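You operate a simulated robot arm through the tools that you are given. There is no shell and no other tool.

You run a simulated robot arm. Do the job below in one go: nothing can be reset, and whatever is moved stays where it is left.

TASK
Dress the sixth stub, then the second stub, then the seventh stub to length with the emery block.
Fine: stroke each end till the stub screen shows 0.000 MM over; stroke no other stub, fingers off the burrs; last, lay the block on the block rest. Set down upright: emery block.

The check looks at the end state, three seconds after you hand in, the way a careful person would. Anything else that was tipped, shoved, dropped, spilled or broken makes it a failure.

THE ROBOT
A 6-joint arm with a two-finger parallel gripper, fixed in place. Base frame: the origin is at the foot of the arm, x ahead of it, y to its left, z up. Readings come in cm, degrees, newtons and seconds.
Its first joint turns from -166.0 to 166.0 degrees. Payload 3.91 kg.
The TCP is the grasp point between the finger pads, 3 cm short of the fingertips. In the tool frame z runs along the fingers and y along their closing line. The gripper opens to 11 cm. The fingers are 2 cm wide and 1 cm thick; the gripper's body (4.8 by 11.2 cm) begins 5.5 cm behind the TCP.
Orientation is that of the tool frame in the base frame, as a unit quaternion [x, y, z, w]. With the fingers straight down and closing along the base's y, the tool's x points along the base's -x, its y along +y and its z along -z.

THE INTERFACE
- The arm moves only by the tool jog_arm. Its argument "targets" is text: rows parted by semicolons, each of 7 numbers parted by spaces: the shift along the base's x, y, z in m, then the turn, a rotation vector about the base's x, y, z in degrees, then the closure, from 0 (fully open) to 1 (shut). In form: tx ty tz rx ry rz claw; .... A call has 1 to 20 rows; each row is the pose to reach, as a shift and turn from the pose commanded when the call began. A row lasts 0.2 s, in which the tool goes at most 5 cm and 8.6 degrees; a call with a longer step from one row to the next is refused whole, and so is a gripper value outside its range. Where a pose cannot be reached the arm comes as near as it can. A force on the tool above 50 N (or 10 N above the force at the start of the call, whichever is more), or a blocked arm, ends the call early, and 0.2 s more pass. The fingers move at their own pace (about 15.3 cm/s each) and stop on an object; they squeeze with about 24 N. The grip force told is the motor's: it shows also when the fingers shut on nothing. Time passes only in rows, and 0.2 s behind the last, so rows that repeat a pose let the fingers close. The reply holds the time, the measured pose of the TCP, the force on the tool along the base axes, the opening and the grip force, in the units named above and with some noise, with the torque about the TCP (base axes, N m) and any sound that the robot's microphone picked up.
- Cameras (640 x 400 px; columns grow to the right, rows downward): "scene" is fixed at [22.07, 64.97, 165.5]; the picture's right is [-0.59, -0.81, 0.00], its down [-0.66, 0.48, -0.58] and it looks along [0.47, -0.34, -0.82] (base axes); focal length 344 px, centre (320, 200). "wrist" rides on the gripper at [7.2, 1.7, -10.3] in the tool frame; the picture's right is [-0.23, 0.97, 0.00], its down [-0.76, -0.18, -0.62] and it looks along [-0.61, -0.14, 0.78] (tool axes); focal length 222 px, centre (320, 200). There is no depth. A picture from a camera that has moved, and an enlarged one, comes with that camera's place and axes in the base frame and with its lens.
- get_image(camera): a new picture of that camera. No time passes.
- inspect(camera, box): a new picture of the part [left, top, right, bottom] of that camera's present view, enlarged. No time passes.
- sign_off(): hands the job in; it is judged then, once.

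Places have to be worked out from the pictures, the camera data and where the tool is seen. Open the gripper and draw the arm clear of the work before you hand the job in, unless the task says otherwise.

The tools are called after "Call:" as a command line: name --argument value ..., lists and objects as JSON in quotes. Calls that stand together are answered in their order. jog_arm: Moves the arm, as the interface text tells. Its arguments: {"type":"object","properties":{"targets":{"type":"string"}},"required":["targets"]} The other tools are called the same way: get_image (camera) takes a picture; inspect (camera, box) takes an enlarged picture of a part of a camera's view; sign_off () hands the job in.

At the start:

```text
time_s: 0.0
eef_pos: [51.03, 18.25, 112.72]
tool_rot: [0.0, 1.0, 0.001, 0.0]
contact_force: [-0.7, -0.9, 0.0]
torque: [-0.02, 0.01, 0.03]
width: 11.0
finger_force: 0.1
```

scene: 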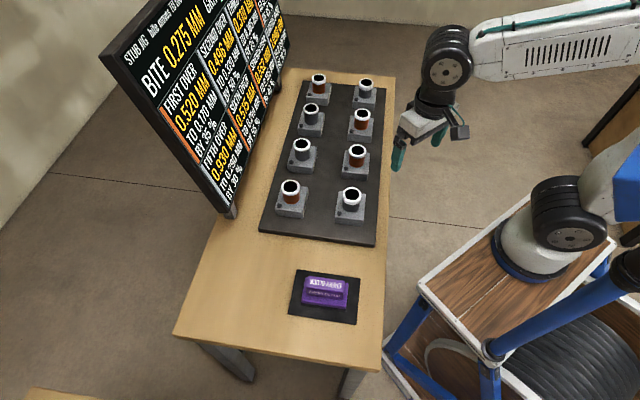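
wrist: 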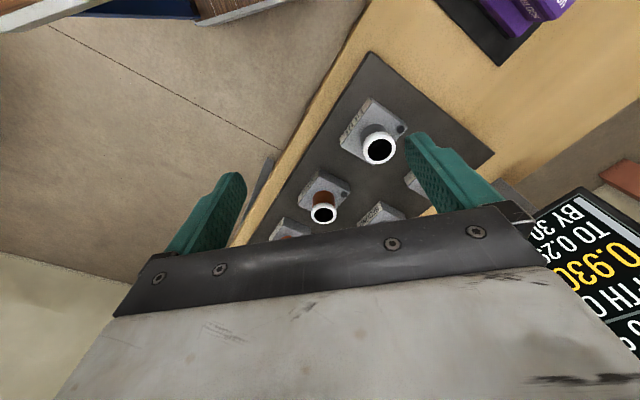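

I'll start by looking closely at the screen, the stubs and the emery block before moving anything.

Call:
inspect --camera "scene" --box '[100, 0, 300, 220]'

Call:
inspect --camera "scene" --box '[250, 60, 400, 160]'

Call:
inspect --camera "scene" --box '[250, 130, 400, 240]'

Call:
inspect --camera "scene" --box '[270, 250, 380, 340]'

```text
1.82 times, centred on (200, 110) of scene
camera zoom: at [22.07, 64.97, 165.5], right [-0.59, -0.81, 0.0], down [-0.66, 0.48, -0.58], along [0.47, -0.34, -0.82], focal length 626 px, centre (538, 364)
```

zoom: 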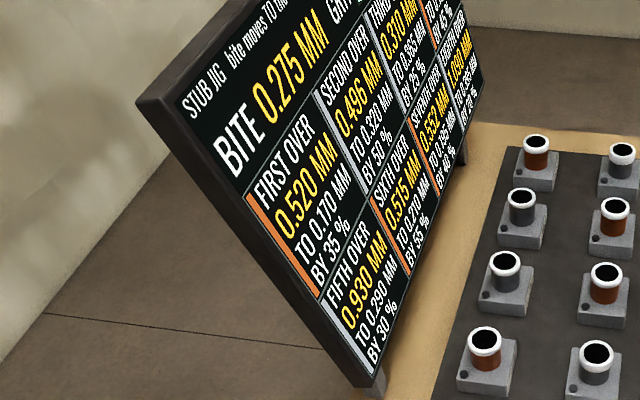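

```text
4.00 times, centred on (325, 110) of scene
camera zoom: at [22.07, 64.97, 165.5], right [-0.59, -0.81, 0.0], down [-0.66, 0.48, -0.58], along [0.47, -0.34, -0.82], focal length 1376 px, centre (300, 560)
```

zoom: 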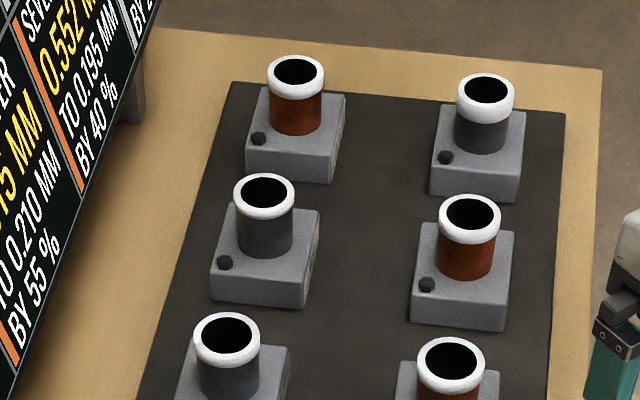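

```text
3.64 times, centred on (325, 185) of scene
camera zoom: at [22.07, 64.97, 165.5], right [-0.59, -0.81, 0.0], down [-0.66, 0.48, -0.58], along [0.47, -0.34, -0.82], focal length 1251 px, centre (302, 254)
```

zoom: 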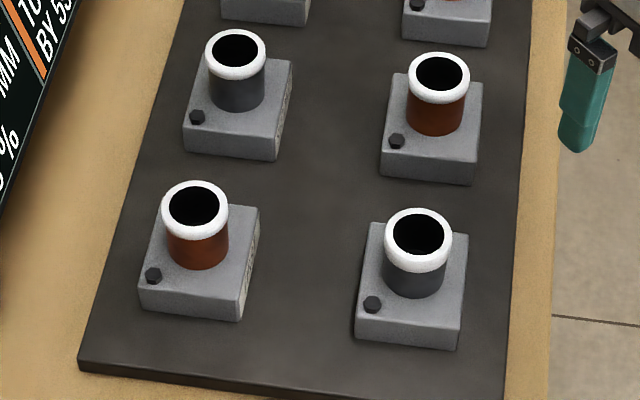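

```text
4.44 times, centred on (325, 295) of scene
camera zoom: at [22.07, 64.97, 165.5], right [-0.59, -0.81, 0.0], down [-0.66, 0.48, -0.58], along [0.47, -0.34, -0.82], focal length 1529 px, centre (298, -222)
```

zoom: 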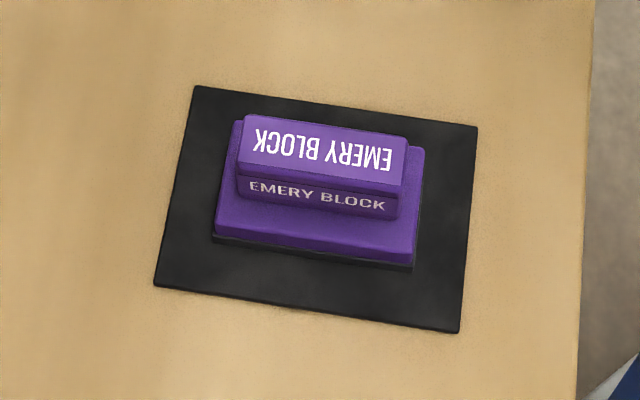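

The screen carries rules for each stub, so I enlarge it to read the small text and the stub values fully.

Call:
inspect --camera "scene" --box '[110, 0, 210, 110]'

Call:
inspect --camera "scene" --box '[190, 0, 300, 80]'

Call:
inspect --camera "scene" --box '[170, 60, 270, 140]'

Call:
inspect --camera "scene" --box '[170, 120, 260, 220]'

Call:
inspect --camera "wrist" --box '[240, 40, 480, 260]'

```text
3.64 times, centred on (160, 55) of scene
camera zoom: at [22.07, 64.97, 165.5], right [-0.59, -0.81, 0.0], down [-0.66, 0.48, -0.58], along [0.47, -0.34, -0.82], focal length 1251 px, centre (902, 727)
```

zoom: 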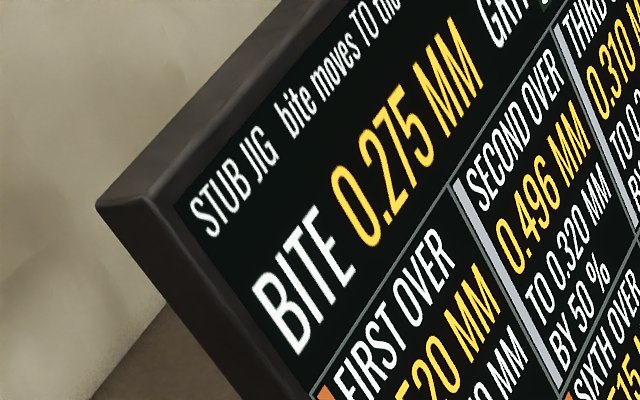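

```text
5.00 times, centred on (245, 40) of scene
camera zoom: at [22.07, 64.97, 165.5], right [-0.59, -0.81, 0.0], down [-0.66, 0.48, -0.58], along [0.47, -0.34, -0.82], focal length 1720 px, centre (695, 1000)
```

zoom: 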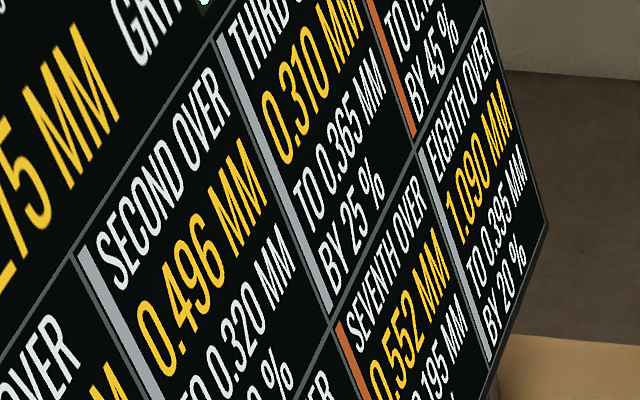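

```text
5.00 times, centred on (220, 100) of scene
camera zoom: at [22.07, 64.97, 165.5], right [-0.59, -0.81, 0.0], down [-0.66, 0.48, -0.58], along [0.47, -0.34, -0.82], focal length 1720 px, centre (820, 700)
```

zoom: 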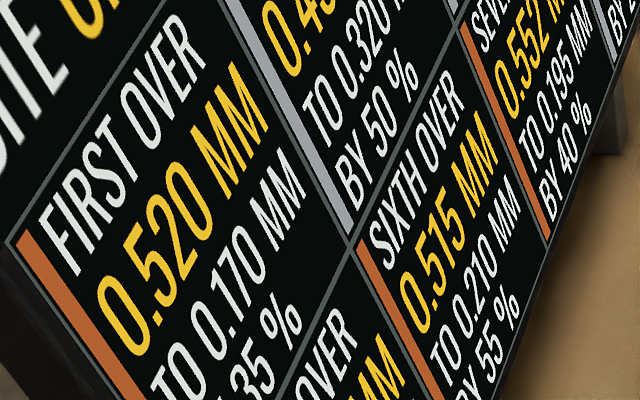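

```text
4.00 times, centred on (215, 170) of scene
camera zoom: at [22.07, 64.97, 165.5], right [-0.59, -0.81, 0.0], down [-0.66, 0.48, -0.58], along [0.47, -0.34, -0.82], focal length 1376 px, centre (740, 320)
```

zoom: 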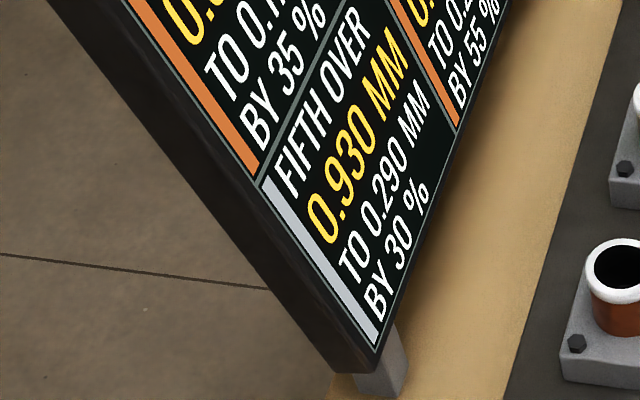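

```text
1.82 times, centred on (360, 150) of wrist
camera zoom: at [43.78, 20.03, 123.12], right [0.23, 0.97, 0.0], down [0.76, -0.18, 0.62], along [0.61, -0.14, -0.78], focal length 404 px, centre (247, 291)
```

zoom: 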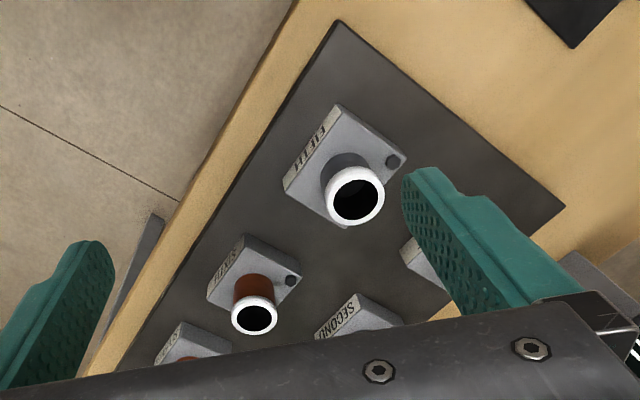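

The bite appears to start at 0.275 mm and shift toward each stub's "TO" value by its "BY" percentage at every stroke. The header's small print is cut off at the top of the frame, so I raise and pitch the hand to read it with the wrist camera.

Call:
jog_arm --targets "0 0 0.015 1.7 -6.34 2.67 0; 0 0 0.03 3.4 -12.68 5.34 0; 0 0 0.045 5.1 -19.02 8.01 0; 0 0 0.06 6.8 -25.36 10.68 0; 0 0 0.075 8.5 -31.7 13.35 0; 0 0 0.09 10.2 -38.04 16.02 0; 0 0 0.105 11.9 -44.38 18.69 0; 0 0 0.12 13.6 -50.72 21.36 0; 0 0 0.135 15.3 -57.06 24.03 0; 0 0 0.15 17 -63.4 26.7 0; 0 0 0.15 17 -63.4 26.7 0"

Call:
get_image --camera "wrist"

```text
time_s: 2.4
eef_pos: [50.95, 18.34, 127.67]
tool_rot: [-0.218, 0.815, 0.139, 0.519]
contact_force: [0.1, 0.4, 0.0]
torque: [-0.03, 0.0, 0.01]
width: 11.0
finger_force: 0.0
```

```text
taken
camera wrist: at [39.37, 13.65, 125.51], right [-0.4, 0.89, 0.21], down [-0.12, -0.28, 0.95], along [0.91, 0.36, 0.22], focal length 222 px, centre (320, 200)
```

wrist: 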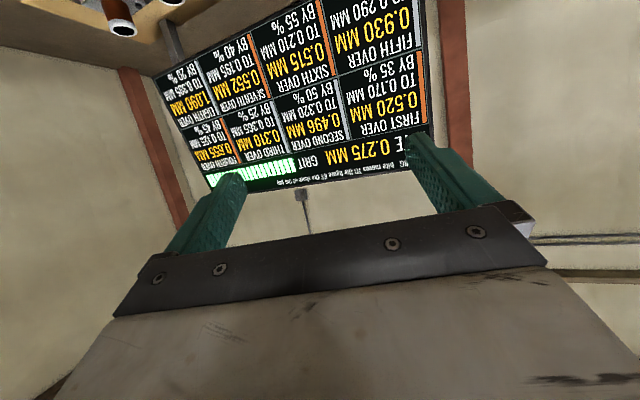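

The screen is in view upside down, so I enlarge the header and the grid.

Call:
inspect --camera "wrist" --box '[290, 130, 420, 200]'

Call:
inspect --camera "wrist" --box '[190, 130, 320, 200]'

Call:
inspect --camera "wrist" --box '[150, 0, 430, 180]'

```text
4.92 times, centred on (355, 165) of wrist
camera zoom: at [39.37, 13.65, 125.51], right [-0.4, 0.89, 0.21], down [-0.12, -0.28, 0.95], along [0.91, 0.36, 0.22], focal length 1094 px, centre (148, 372)
```

zoom: 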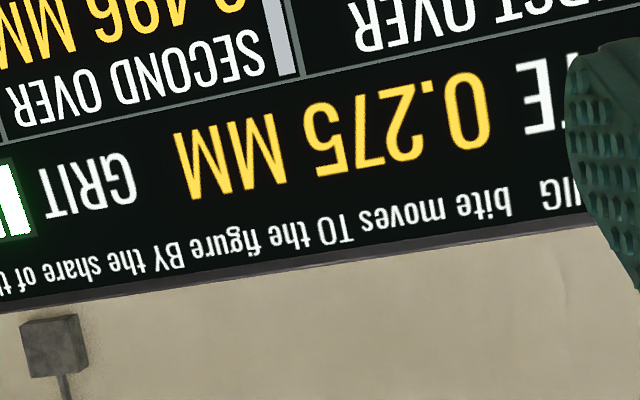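

```text
4.92 times, centred on (255, 165) of wrist
camera zoom: at [39.37, 13.65, 125.51], right [-0.4, 0.89, 0.21], down [-0.12, -0.28, 0.95], along [0.91, 0.36, 0.22], focal length 1094 px, centre (640, 372)
```

zoom: 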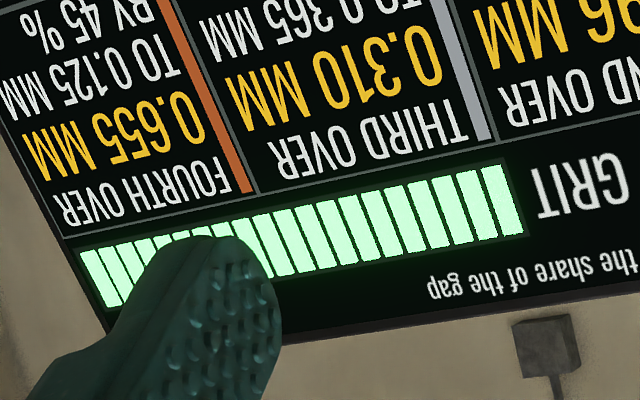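

```text
2.22 times, centred on (290, 90) of wrist
camera zoom: at [39.37, 13.65, 125.51], right [-0.4, 0.89, 0.21], down [-0.12, -0.28, 0.95], along [0.91, 0.36, 0.22], focal length 494 px, centre (387, 444)
```

zoom: 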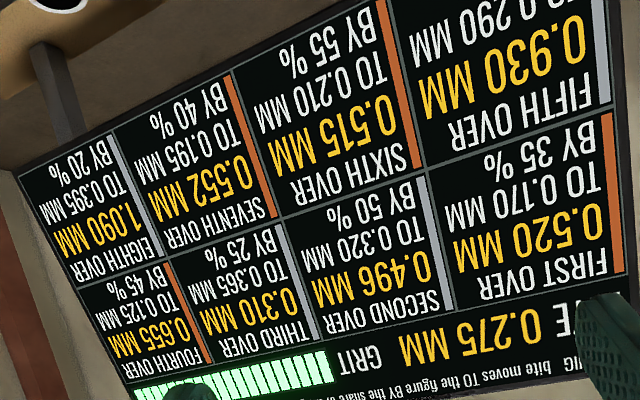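

The header reads "bite moves TO the figure BY the share of the gap". Rounding each bite up to 0.001 gives 0.275+0.240, 0.224+0.272 and 0.296+0.256, so two strokes per stub fit 6, 2 and 7 exactly. Now I level the hand with 45° yaw and move high above the emery block (about x 46, y 46) to measure it.

Call:
jog_arm --targets "-0.005 0.028 -0.022 -3.968 5.171 1.336 0; -0.01 0.056 -0.044 -7.936 10.342 2.672 0; -0.015 0.084 -0.066 -11.904 15.513 4.008 0; -0.02 0.112 -0.088 -15.872 20.684 5.344 0; -0.025 0.14 -0.11 -19.84 25.855 6.68 0; -0.03 0.168 -0.132 -23.808 31.026 8.016 0; -0.035 0.196 -0.154 -27.776 36.197 9.352 0; -0.04 0.224 -0.176 -31.744 41.368 10.688 0; -0.045 0.252 -0.198 -35.712 46.539 12.024 0; -0.05 0.28 -0.22 -39.68 51.71 13.36 0; -0.05 0.28 -0.22 -39.68 51.71 13.36 0"

Call:
get_image --camera "wrist"

Call:
get_image --camera "scene"

```text
time_s: 4.8
eef_pos: [45.89, 46.27, 105.91]
tool_rot: [-0.382, 0.924, 0.0, -0.001]
contact_force: [-0.4, -0.8, 0.9]
torque: [-0.04, 0.0, 0.0]
width: 11.0
finger_force: 0.1
```

```text
taken
camera wrist: at [39.68, 42.43, 116.25], right [-0.53, 0.85, 0.0], down [0.67, 0.41, 0.62], along [0.53, 0.33, -0.78], focal length 222 px, centre (320, 200)
```

wrist: 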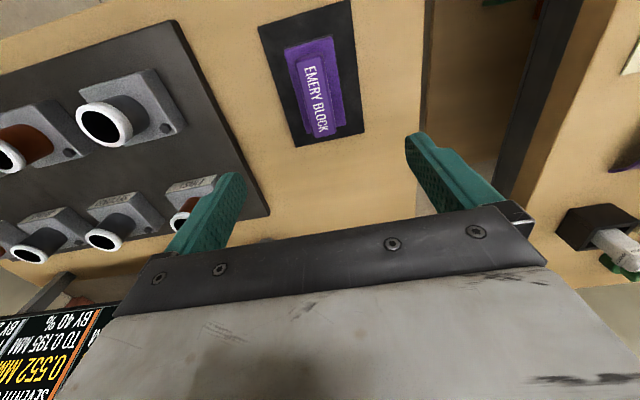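

```text
taken
```

scene: 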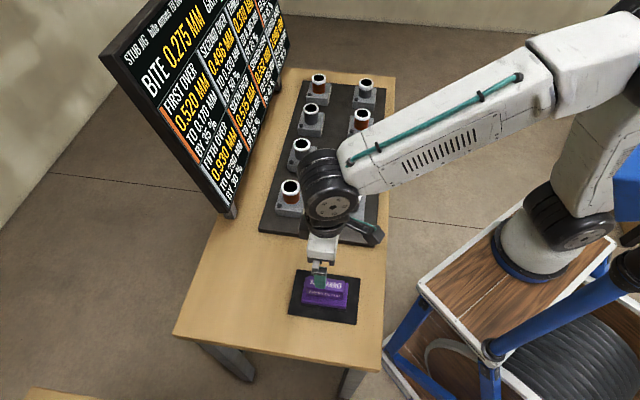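

The block sits on its rest just ahead in the view; I enlarge it to measure the handle and base.

Call:
inspect --camera "wrist" --box '[240, 0, 380, 150]'

Call:
inspect --camera "scene" --box '[280, 225, 370, 335]'

```text
2.67 times, centred on (310, 75) of wrist
camera zoom: at [39.68, 42.43, 116.25], right [-0.53, 0.85, 0.0], down [0.67, 0.41, 0.62], along [0.53, 0.33, -0.78], focal length 592 px, centre (347, 533)
```

zoom: 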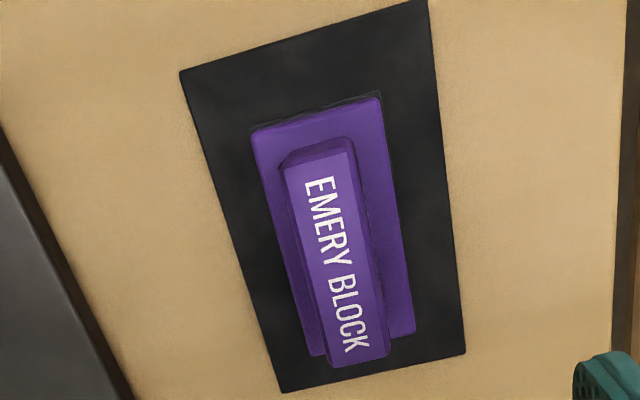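

```text
3.64 times, centred on (325, 280) of scene
camera zoom: at [22.07, 64.97, 165.5], right [-0.59, -0.81, 0.0], down [-0.66, 0.48, -0.58], along [0.47, -0.34, -0.82], focal length 1251 px, centre (302, -91)
```

zoom: 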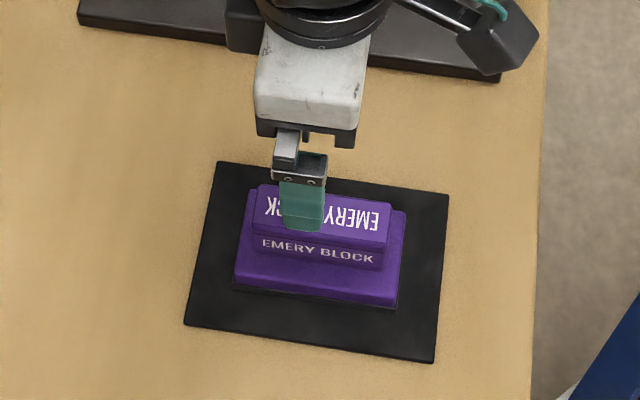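

The rest is at z≈82, its centre near (45.8, 46.0), and it is turned 45°. The block is about 10.6 × 5.8 cm with a handle about 3 cm wide whose top is near z≈88. I descend to z≈92 straight above it and look again.

Call:
jog_arm --targets "0 -0.0025 -0.04 0 0 0 0; 0 -0.0025 -0.08 0 0 0 0; 0 -0.0025 -0.11 0 0 0 0; 0 -0.0025 -0.135 0 0 0 0; 0 -0.0025 -0.135 0 0 0 0"

Call:
get_image --camera "wrist"

Call:
inspect --camera "scene" --box '[280, 240, 370, 330]'

```text
time_s: 6.0
eef_pos: [46.19, 46.06, 92.3]
tool_rot: [-0.383, 0.924, 0.0, 0.0]
contact_force: [0.5, -0.4, 0.9]
torque: [0.02, 0.0, -0.01]
width: 11.02
finger_force: 0.2
```

```text
taken
camera wrist: at [39.87, 42.22, 102.73], right [-0.53, 0.85, 0.0], down [0.66, 0.41, 0.62], along [0.53, 0.33, -0.78], focal length 222 px, centre (320, 200)
```

wrist: 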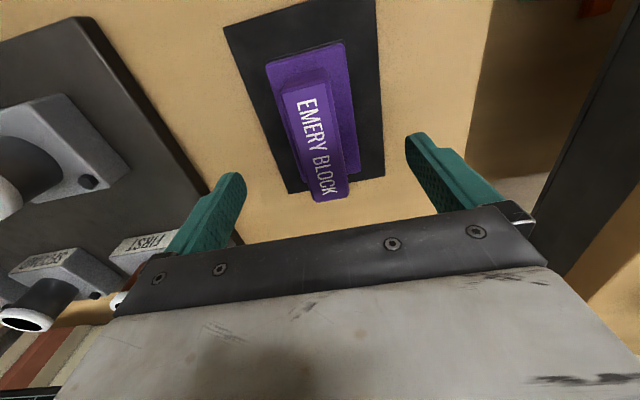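

```text
4.44 times, centred on (325, 285) of scene
camera zoom: at [22.07, 64.97, 165.5], right [-0.59, -0.81, 0.0], down [-0.66, 0.48, -0.58], along [0.47, -0.34, -0.82], focal length 1529 px, centre (298, -178)
```

zoom: 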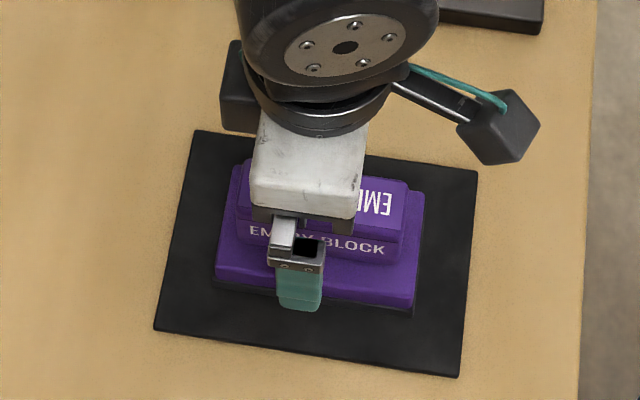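

Readings put the TCP at about (46.0, 46.0, 92.2). I zoom in to check the handle's sides against the fingers and estimate heights.

Call:
inspect --camera "wrist" --box '[220, 20, 400, 210]'

```text
2.11 times, centred on (310, 115) of wrist
camera zoom: at [39.87, 42.22, 102.73], right [-0.53, 0.85, 0.0], down [0.66, 0.41, 0.62], along [0.53, 0.33, -0.78], focal length 468 px, centre (341, 379)
```

zoom: 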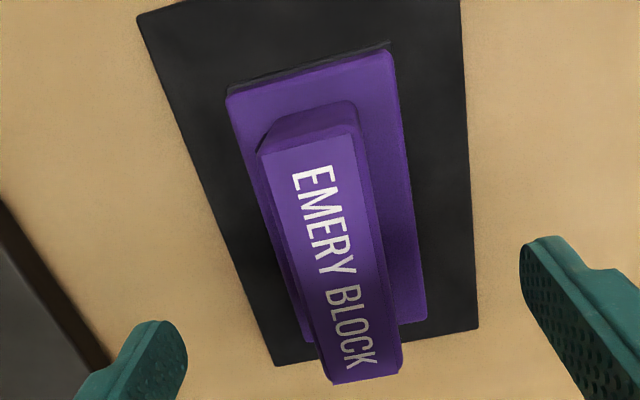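

The handle top looks to be about z≈88.5 and the base top about z≈84. I lower the TCP to about 88 (tips ≈85), beside the handle with the fingers still open, and check force and view.

Call:
jog_arm --targets "-0.0005 0 -0.015 0 0 0 0; -0.001 0 -0.03 0 0 0 0; -0.001 0 -0.041 0 0 0 0; -0.001 0 -0.041 0 0 0 0; -0.001 0 -0.041 0 0 0 0.35; -0.001 0 -0.041 0 0 0 0.45; -0.001 0 -0.041 0 0 0 0.45"

Call:
get_image --camera "wrist"

Call:
inspect --camera "scene" --box '[280, 240, 370, 330]'

```text
time_s: 7.6
eef_pos: [45.82, 46.16, 88.24]
tool_rot: [-0.382, 0.924, 0.0, 0.0]
contact_force: [-0.3, 0.0, -0.2]
torque: [-0.01, 0.03, -0.02]
width: 6.03
finger_force: 0.0
```

```text
taken
camera wrist: at [39.65, 42.21, 98.54], right [-0.53, 0.85, 0.0], down [0.66, 0.41, 0.62], along [0.53, 0.33, -0.78], focal length 222 px, centre (320, 200)
```

wrist: 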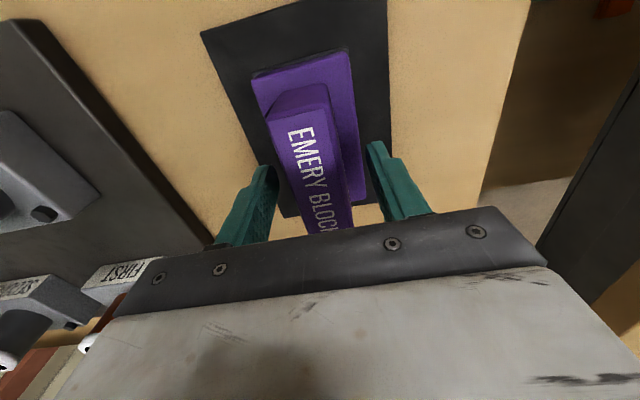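

```text
4.44 times, centred on (325, 285) of scene
camera zoom: at [22.07, 64.97, 165.5], right [-0.59, -0.81, 0.0], down [-0.66, 0.48, -0.58], along [0.47, -0.34, -0.82], focal length 1529 px, centre (298, -178)
```

zoom: 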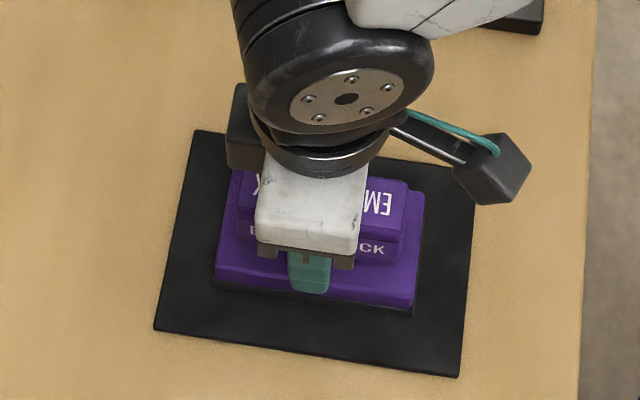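

No contact yet at 6 cm opening; I zoom in to see whether the fingertips are above the base flange and centred about the handle.

Call:
inspect --camera "wrist" --box '[230, 60, 410, 240]'

```text
2.22 times, centred on (320, 150) of wrist
camera zoom: at [39.65, 42.21, 98.54], right [-0.53, 0.85, 0.0], down [0.66, 0.41, 0.62], along [0.53, 0.33, -0.78], focal length 494 px, centre (320, 311)
```

zoom: 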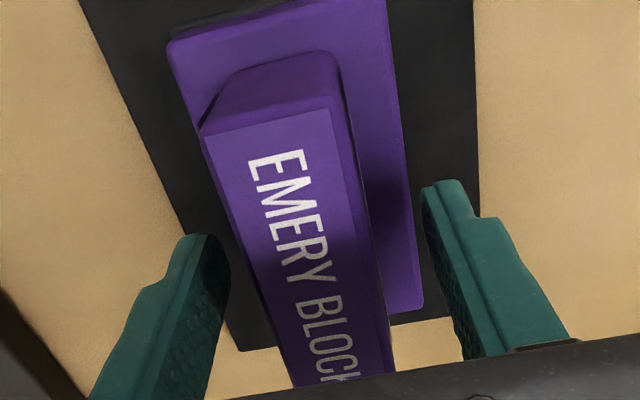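

Fingers straddle the handle with tips above the flange. I close on the handle gradually and read the opening.

Call:
jog_arm --targets "0 0 0 0 0 0 0.55; 0 0 0 0 0 0 0.62; 0 0 0 0 0 0 0.7; 0 0 0 0 0 0 0.8; 0 0 0 0 0 0 0.9; 0 0 0 0 0 0 1; 0 0 0 0 0 0 1; 0 0 0 0 0 0 1"

Call:
inspect --camera "wrist" --box '[230, 60, 410, 240]'

```text
time_s: 9.4
eef_pos: [45.87, 46.13, 88.13]
tool_rot: [-0.383, 0.924, 0.0, 0.0]
contact_force: [1.8, -0.7, 0.3]
torque: [-0.13, -0.16, 0.01]
width: 3.18
finger_force: 23.7
```

```text
2.22 times, centred on (320, 150) of wrist
camera zoom: at [39.66, 42.2, 98.54], right [-0.53, 0.85, 0.0], down [0.66, 0.41, 0.62], along [0.53, 0.33, -0.78], focal length 494 px, centre (320, 311)
```

zoom: 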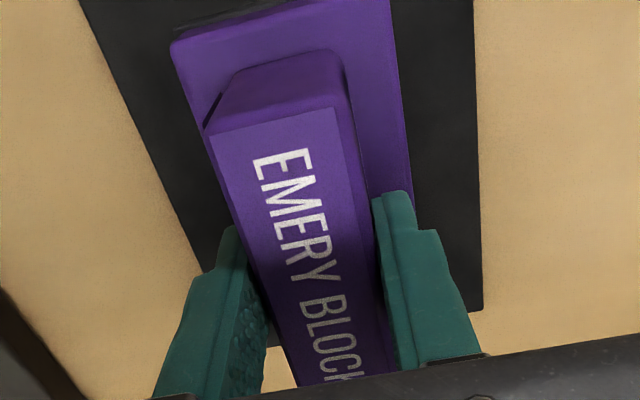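

The block is gripped at 3.18 cm with the TCP at (45.9, 46.1, 88.1). I lift it 18 cm straight up and check it's held level.

Call:
jog_arm --targets "0 0 0.01 0 0 0 1; 0 0 0.03 0 0 0 1; 0 0 0.06 0 0 0 1; 0 0 0.1 0 0 0 1; 0 0 0.14 0 0 0 1; 0 0 0.18 0 0 0 1; 0 0 0.18 0 0 0 1"

Call:
get_image --camera "wrist"

Call:
get_image --camera "scene"

```text
time_s: 11.0
eef_pos: [45.87, 45.85, 106.21]
tool_rot: [-0.382, 0.924, 0.0, 0.0]
contact_force: [0.3, -0.6, -2.6]
torque: [0.0, 0.01, -0.01]
width: 3.17
finger_force: 24.3
```

```text
taken
camera wrist: at [39.59, 42.07, 116.58], right [-0.53, 0.85, 0.0], down [0.66, 0.41, 0.62], along [0.53, 0.33, -0.78], focal length 222 px, centre (320, 200)
```

wrist: 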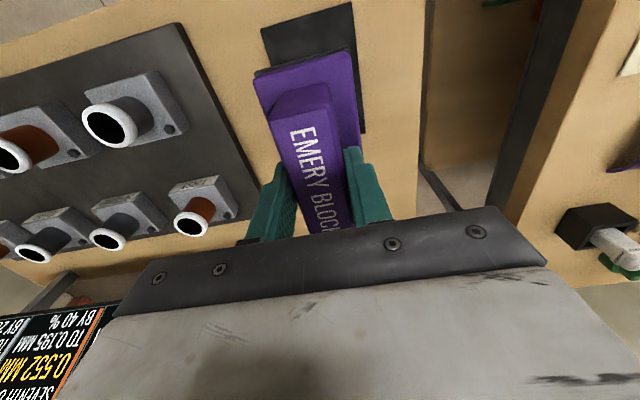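

```text
taken
```

scene: 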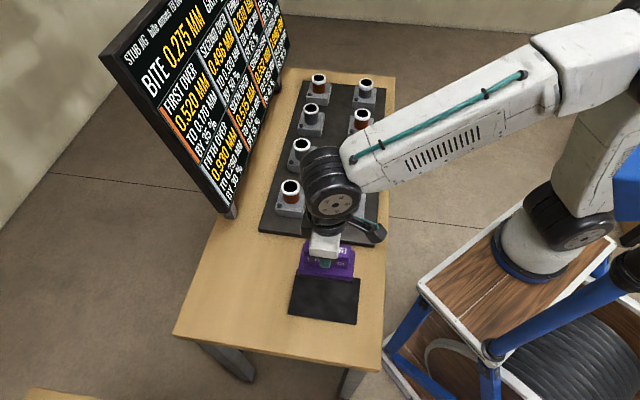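

The block is held level and clear; stubs show up at z≈90. I carry it at this height to midway between fifth and sixth so the wrist camera can see the sixth stub beside the block.

Call:
jog_arm --targets "0.0267 -0.0326 0 0 0 0 1; 0.0535 -0.0652 0 0 0 0 1; 0.0802 -0.0979 0 0 0 0 1; 0.107 -0.1305 0 0 0 0 1; 0.1337 -0.1631 0 0 0 0 1; 0.1605 -0.1957 0 0 0 0 1; 0.1872 -0.2284 0 0 0 0 1; 0.214 -0.261 0 0 0 0 1; 0.214 -0.261 0 0 0 0 1; 0.214 -0.261 0 0 0 0 1"

Call:
get_image --camera "wrist"

Call:
get_image --camera "scene"

```text
time_s: 13.2
eef_pos: [67.21, 19.62, 106.33]
tool_rot: [-0.382, 0.924, 0.0, 0.0]
contact_force: [0.6, -1.1, -2.4]
torque: [0.0, 0.03, 0.02]
width: 3.17
finger_force: 24.2
```

```text
taken
camera wrist: at [60.91, 15.74, 116.58], right [-0.53, 0.85, 0.0], down [0.66, 0.41, 0.62], along [0.53, 0.33, -0.78], focal length 222 px, centre (320, 200)
```

wrist: 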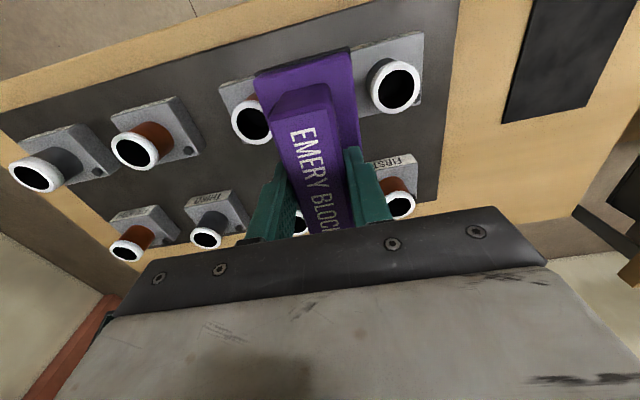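

```text
taken
```

scene: 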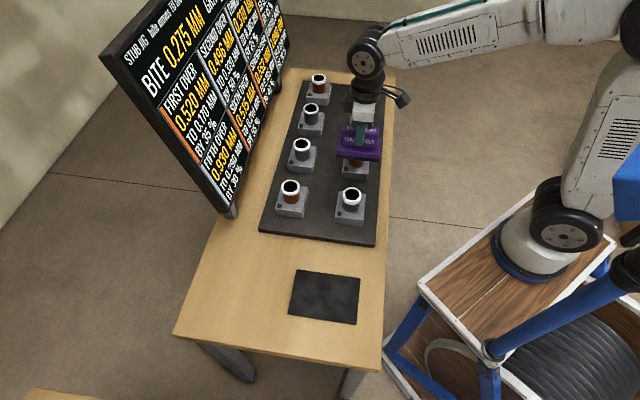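

Several stub rings are visible; I zoom to get accurate ring centres for triangulating the tops.

Call:
inspect --camera "wrist" --box '[200, 30, 440, 180]'

Call:
inspect --camera "wrist" --box '[0, 80, 240, 270]'

```text
2.67 times, centred on (320, 105) of wrist
camera zoom: at [60.91, 15.74, 116.58], right [-0.53, 0.85, 0.0], down [0.66, 0.41, 0.62], along [0.53, 0.33, -0.78], focal length 592 px, centre (320, 453)
```

zoom: 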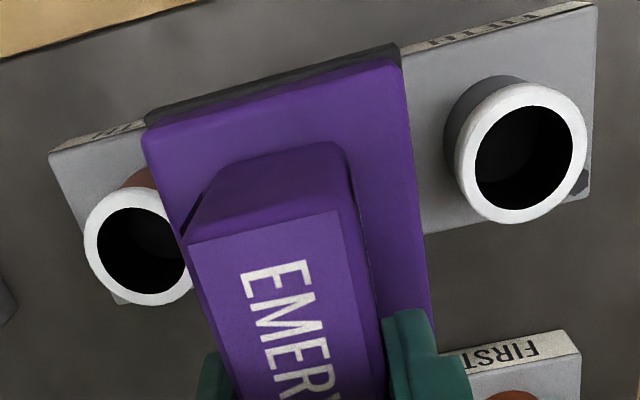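

```text
2.11 times, centred on (120, 175) of wrist
camera zoom: at [60.91, 15.74, 116.58], right [-0.53, 0.85, 0.0], down [0.66, 0.41, 0.62], along [0.53, 0.33, -0.78], focal length 468 px, centre (741, 253)
```

zoom: 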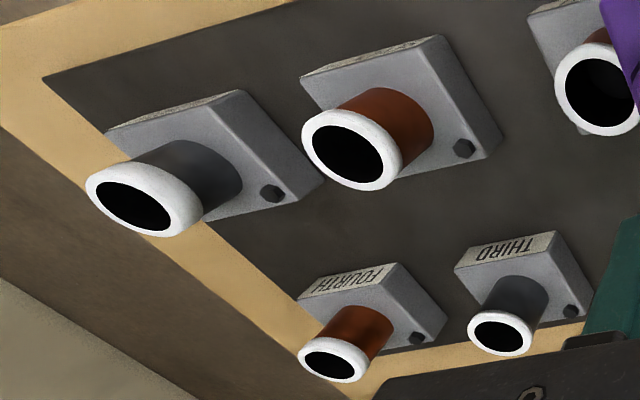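

Triangulated stub tops at z≈90.4: fifth (61.2, 25.9), sixth (73.1, 14.1), seventh (84.8, 2.3), and second by grid (85.0, 26.1). I move over the sixth at the start of a stroke offset 2.5 cm toward the robot, then come down to TCP z≈100 (block underside ≈93.5).

Call:
jog_arm --targets "0.0205 -0.0365 0 0 0 0 1; 0.041 -0.073 0 0 0 0 1; 0.041 -0.073 -0.03 0 0 0 1; 0.041 -0.073 -0.055 0 0 0 1; 0.041 -0.073 -0.063 0 0 0 1; 0.041 -0.073 -0.063 0 0 0 1; 0.041 -0.073 -0.063 0 0 0 1"

Call:
get_image --camera "wrist"

Call:
inspect --camera "scene" --box '[310, 90, 400, 200]'

```text
time_s: 14.8
eef_pos: [71.29, 12.65, 99.87]
tool_rot: [-0.383, 0.924, -0.001, 0.0]
contact_force: [0.3, -0.4, -2.0]
torque: [0.02, -0.02, -0.04]
width: 3.21
finger_force: 24.4
```

```text
taken
camera wrist: at [65.03, 8.79, 110.27], right [-0.53, 0.85, 0.0], down [0.66, 0.41, 0.62], along [0.53, 0.33, -0.78], focal length 222 px, centre (320, 200)
```

wrist: 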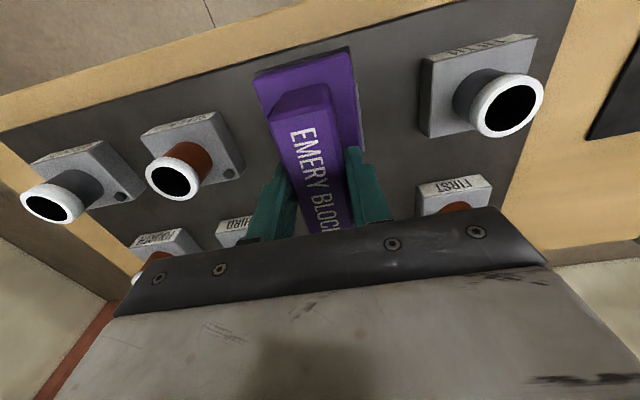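

```text
3.64 times, centred on (355, 145) of scene
camera zoom: at [22.07, 64.97, 165.5], right [-0.59, -0.81, 0.0], down [-0.66, 0.48, -0.58], along [0.47, -0.34, -0.82], focal length 1251 px, centre (193, 400)
```

zoom: 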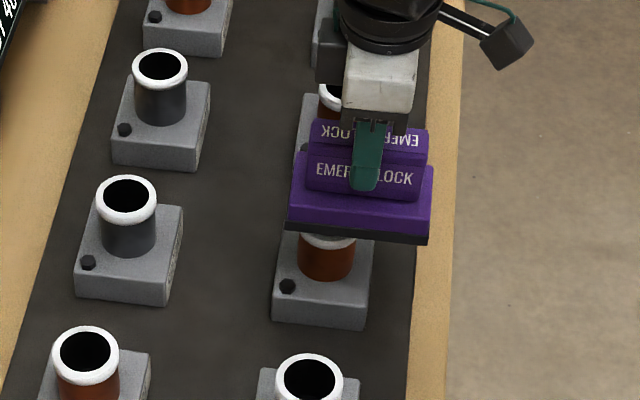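

The TCP is at (71.3, 12.7, 100.0), so the block is 0.3 cm sideways of the sixth's centreline. I correct y by −0.3 cm and come down to about 97.8, just above expected contact.

Call:
jog_arm --targets "0 -0.003 -0.005 0 0 0 1; 0 -0.003 -0.012 0 0 0 1; 0 -0.003 -0.018 0 0 0 1; 0 -0.003 -0.021 0 0 0 1; 0 -0.003 -0.021 0 0 0 1; 0 -0.003 -0.021 0 0 0 1"

Call:
inspect --camera "scene" --box '[320, 115, 390, 185]'

```text
time_s: 16.2
eef_pos: [71.4, 12.39, 97.82]
tool_rot: [-0.382, 0.924, 0.001, 0.001]
contact_force: [3.0, 1.4, 21.4]
torque: [0.22, -0.12, -0.03]
width: 3.21
finger_force: 24.0
```

```text
5.71 times, centred on (355, 150) of scene
camera zoom: at [22.07, 64.97, 165.5], right [-0.59, -0.81, 0.0], down [-0.66, 0.48, -0.58], along [0.47, -0.34, -0.82], focal length 1966 px, centre (120, 486)
```

zoom: 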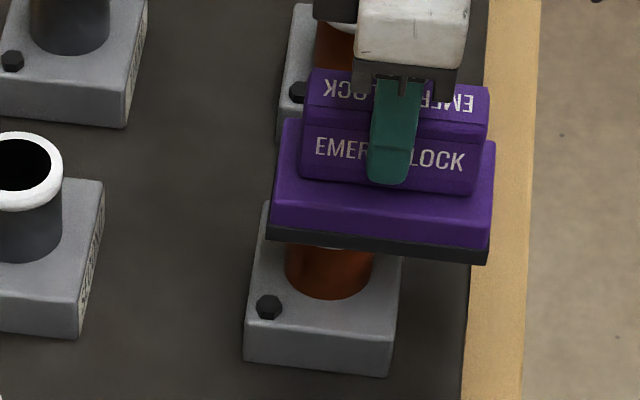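

Contact is already made at TCP z≈97.8 with about 24 N of press. I check the screen for any change, and then ease up slightly to lower the press.

Call:
inspect --camera "scene" --box '[100, 0, 300, 220]'

Call:
jog_arm --targets "0 0 0.001 0 0 0 1; 0 0 0.001 0 0 0 1"

```text
1.82 times, centred on (200, 110) of scene
camera zoom: at [22.07, 64.97, 165.5], right [-0.59, -0.81, 0.0], down [-0.66, 0.48, -0.58], along [0.47, -0.34, -0.82], focal length 626 px, centre (538, 364)
```

zoom: 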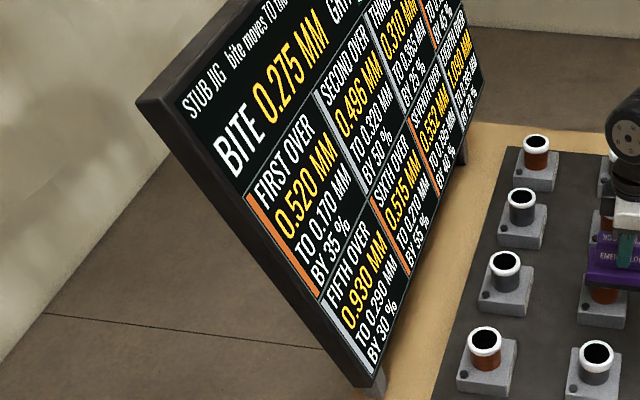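

```text
time_s: 16.8
eef_pos: [71.34, 12.26, 97.85]
tool_rot: [-0.382, 0.924, -0.001, -0.001]
contact_force: [4.2, 2.2, 10.8]
torque: [0.17, -0.33, 0.01]
width: 3.2
finger_force: 24.2
```

Press is now about 13 N and the screen still reads 0.515 for sixth with bite 0.275, so a touch alone does not count. I slide 1.5 cm along the block's length, away from the robot, and check.

Call:
jog_arm --targets "0.0035 0.0035 0 0 0 0 1; 0.007 0.007 0 0 0 0 1; 0.0105 0.0105 0 0 0 0 1"

Call:
inspect --camera "scene" --box '[100, 0, 300, 220]'

Call:
inspect --camera "scene" --box '[320, 115, 390, 185]'

```text
time_s: 17.6
eef_pos: [72.36, 13.34, 97.83]
tool_rot: [-0.382, 0.924, 0.0, 0.0]
contact_force: [-0.3, 1.2, -1.5]
torque: [-0.01, 0.02, 0.03]
width: 3.18
finger_force: 24.2
```

```text
1.82 times, centred on (200, 110) of scene
camera zoom: at [22.07, 64.97, 165.5], right [-0.59, -0.81, 0.0], down [-0.66, 0.48, -0.58], along [0.47, -0.34, -0.82], focal length 626 px, centre (538, 364)
```

zoom: 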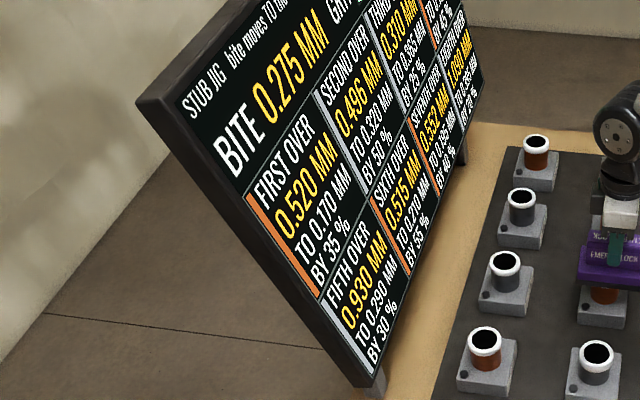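

```text
5.71 times, centred on (355, 150) of scene
camera zoom: at [22.07, 64.97, 165.5], right [-0.59, -0.81, 0.0], down [-0.66, 0.48, -0.58], along [0.47, -0.34, -0.82], focal length 1966 px, centre (120, 486)
```

zoom: 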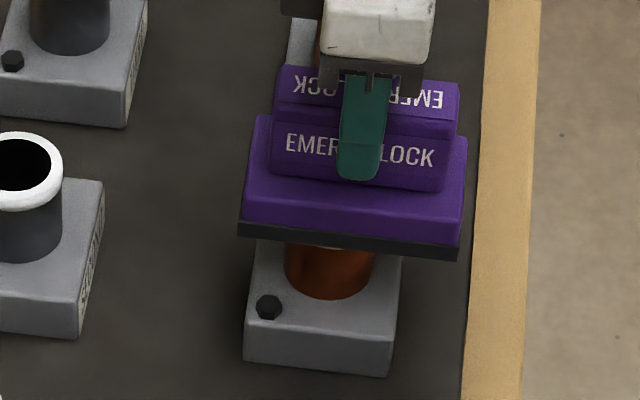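

The force dropped to nearly zero as it slid, so contact was lost and no stroke was counted. I check how the block sits in the fingers before trying again.

Call:
get_image --camera "wrist"

Call:
inspect --camera "wrist" --box '[230, 30, 410, 240]'

```text
taken
camera wrist: at [66.16, 9.52, 108.22], right [-0.53, 0.85, 0.0], down [0.67, 0.41, 0.62], along [0.53, 0.33, -0.78], focal length 222 px, centre (320, 200)
```

wrist: 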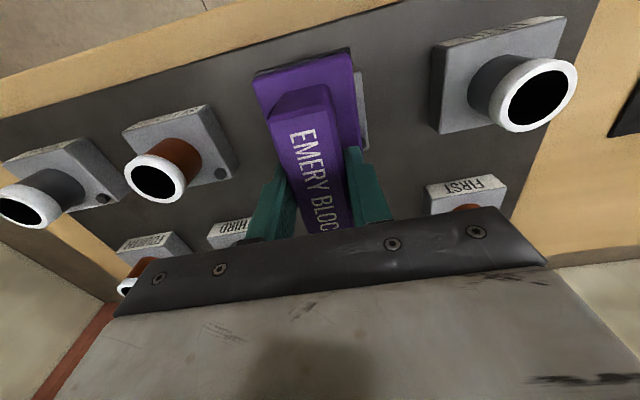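

```text
1.90 times, centred on (320, 135) of wrist
camera zoom: at [66.16, 9.52, 108.22], right [-0.53, 0.85, 0.0], down [0.67, 0.41, 0.62], along [0.53, 0.33, -0.78], focal length 423 px, centre (320, 324)
```

zoom: 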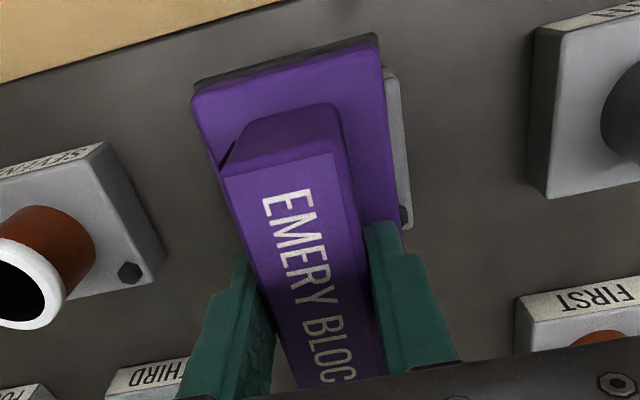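

The block looks unmoved in the fingers; the press probably just relaxed by a millimetre or so. I lift 1 cm, go back to the start offset and come down again to the level where contact is expected, then read the force.

Call:
jog_arm --targets "0 0 0.006 0 0 0 1; 0 0 0.012 0 0 0 1; -0.006 -0.006 0.012 0 0 0 1; -0.0118 -0.0118 0.012 0 0 0 1; -0.0118 -0.0118 0.006 0 0 0 1; -0.0118 -0.0118 0.002 0 0 0 1; -0.0118 -0.0118 0 0 0 0 1; -0.0118 -0.0118 0 0 0 0 1"

Call:
get_image --camera "wrist"

```text
time_s: 19.4
eef_pos: [71.24, 12.23, 97.87]
tool_rot: [-0.383, 0.924, 0.0, 0.0]
contact_force: [0.1, -0.4, -1.5]
torque: [-0.02, -0.02, 0.02]
width: 3.19
finger_force: 23.5
```

```text
taken
camera wrist: at [65.0, 8.33, 108.2], right [-0.53, 0.85, 0.0], down [0.66, 0.41, 0.62], along [0.53, 0.33, -0.78], focal length 222 px, centre (320, 200)
```

wrist: 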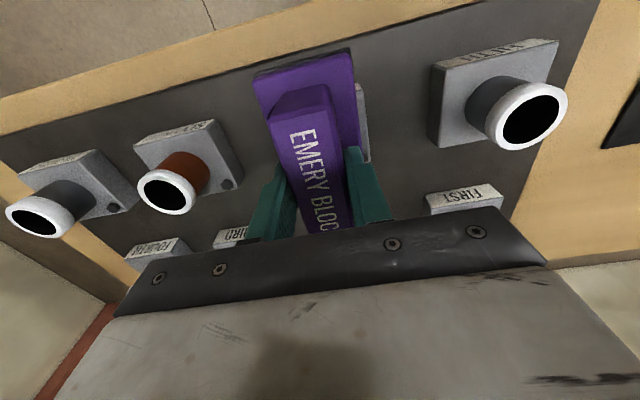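

Now there's no contact at the same height, so the block slid up about 1–2 mm in the grip under the earlier press. I lower by 1 mm at a time and watch the force, this time keeping the press light.

Call:
jog_arm --targets "-0.0003 0 -0.0005 0 0 0 1; -0.0003 0 -0.001 0 0 0 1; -0.0003 0 -0.001 0 0 0 1"

```text
time_s: 20.2
eef_pos: [71.3, 12.28, 97.79]
tool_rot: [-0.383, 0.924, 0.0, 0.0]
contact_force: [-0.1, -2.3, 11.7]
torque: [-0.05, -0.02, -0.01]
width: 3.17
finger_force: 24.0
```

About 14 N of press. I slide 1.5 cm forward with a slight downward bias and check force and screen.

Call:
jog_arm --targets "0.0035 0.0035 -0.0002 0 0 0 1; 0.007 0.007 -0.0004 0 0 0 1; 0.0105 0.0105 -0.0006 0 0 0 1"

Call:
inspect --camera "scene" --box '[100, 0, 300, 220]'

```text
time_s: 21.0
eef_pos: [72.13, 13.38, 97.75]
tool_rot: [-0.383, 0.924, 0.001, 0.001]
contact_force: [-5.3, -6.3, 20.8]
torque: [-0.15, 0.15, 0.02]
width: 3.19
finger_force: 24.3
```

```text
1.82 times, centred on (200, 110) of scene
camera zoom: at [22.07, 64.97, 165.5], right [-0.59, -0.81, 0.0], down [-0.66, 0.48, -0.58], along [0.47, -0.34, -0.82], focal length 626 px, centre (538, 364)
```

zoom: 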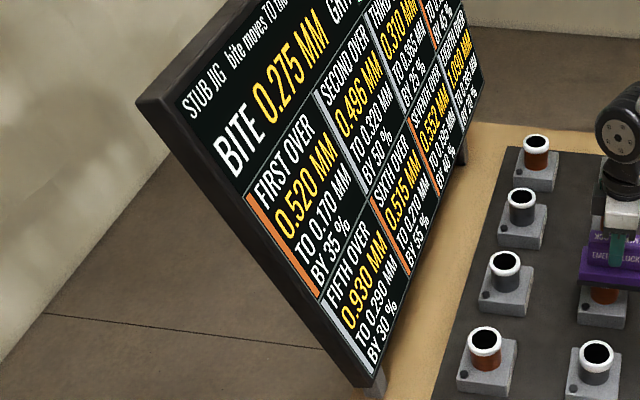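

Good contact (≈23 N press, 8 N drag), no count yet after 1.5 cm. I continue 1 cm further at constant height.

Call:
jog_arm --targets "0.0035 0.0035 0 0 0 0 1; 0.007 0.007 0 0 0 0 1"

Call:
inspect --camera "scene" --box '[100, 0, 300, 220]'

```text
time_s: 21.6
eef_pos: [72.85, 14.0, 97.72]
tool_rot: [-0.382, 0.924, 0.0, -0.001]
contact_force: [-4.0, -3.0, 12.5]
torque: [-0.1, -0.01, -0.04]
width: 3.18
finger_force: 24.3
```

```text
1.82 times, centred on (200, 110) of scene
camera zoom: at [22.07, 64.97, 165.5], right [-0.59, -0.81, 0.0], down [-0.66, 0.48, -0.58], along [0.47, -0.34, -0.82], focal length 626 px, centre (538, 364)
```

zoom: 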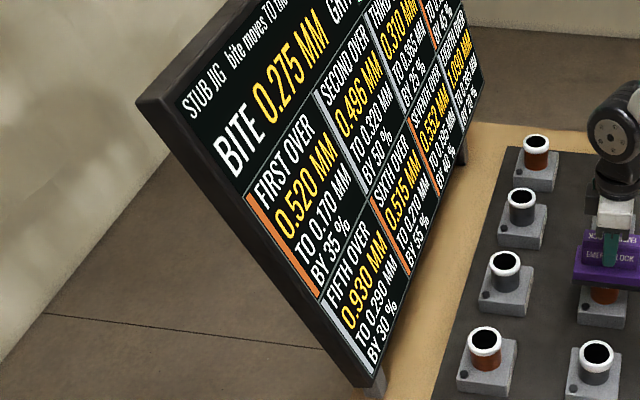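

Still 0.515 after 2.5 cm with 15 N press. I keep going another 1 cm.

Call:
jog_arm --targets "0.0035 0.0035 -0.0002 0 0 0 1; 0.007 0.007 -0.0003 0 0 0 1"

Call:
inspect --camera "scene" --box '[100, 0, 300, 220]'

```text
time_s: 22.2
eef_pos: [73.73, 14.74, 97.66]
tool_rot: [-0.383, 0.924, 0.0, 0.0]
contact_force: [-3.2, -3.2, 11.7]
torque: [-0.11, 0.13, 0.02]
width: 3.19
finger_force: 23.9
```

```text
1.82 times, centred on (200, 110) of scene
camera zoom: at [22.07, 64.97, 165.5], right [-0.59, -0.81, 0.0], down [-0.66, 0.48, -0.58], along [0.47, -0.34, -0.82], focal length 626 px, centre (538, 364)
```

zoom: 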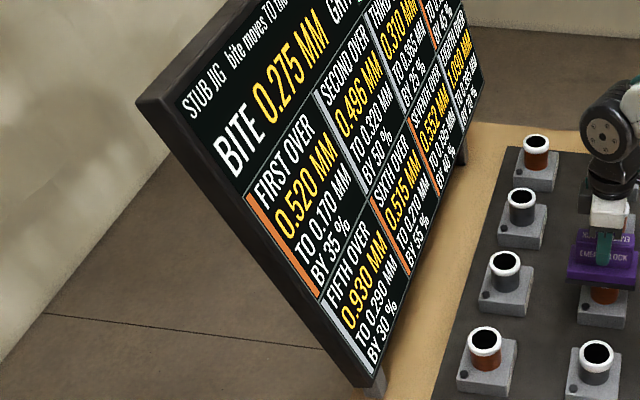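

No count yet after 3.5 cm; the block centre is now 0.9 cm past the stub centre. I continue 1.5 cm more, still fully covering the ring.

Call:
jog_arm --targets "0.0035 0.0035 -0.0001 0 0 0 1; 0.007 0.007 -0.0002 0 0 0 1; 0.0105 0.0105 -0.0003 0 0 0 1"

Call:
inspect --camera "scene" --box '[100, 0, 300, 220]'

```text
time_s: 23.0
eef_pos: [74.64, 15.67, 97.69]
tool_rot: [-0.382, 0.924, 0.0, 0.0]
contact_force: [-3.1, -3.0, 12.6]
torque: [-0.26, 0.35, 0.06]
width: 3.17
finger_force: 23.8
```

```text
1.82 times, centred on (200, 110) of scene
camera zoom: at [22.07, 64.97, 165.5], right [-0.59, -0.81, 0.0], down [-0.66, 0.48, -0.58], along [0.47, -0.34, -0.82], focal length 626 px, centre (538, 364)
```

zoom: 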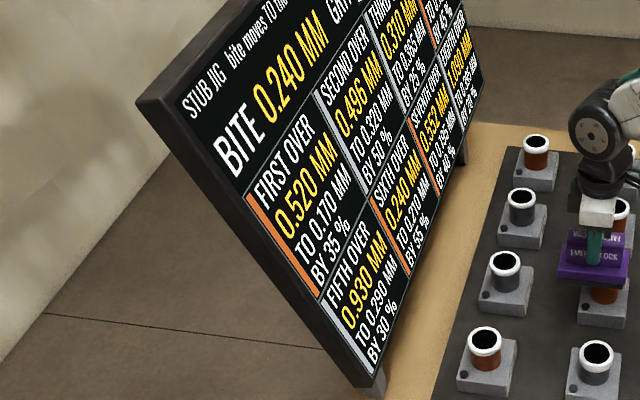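

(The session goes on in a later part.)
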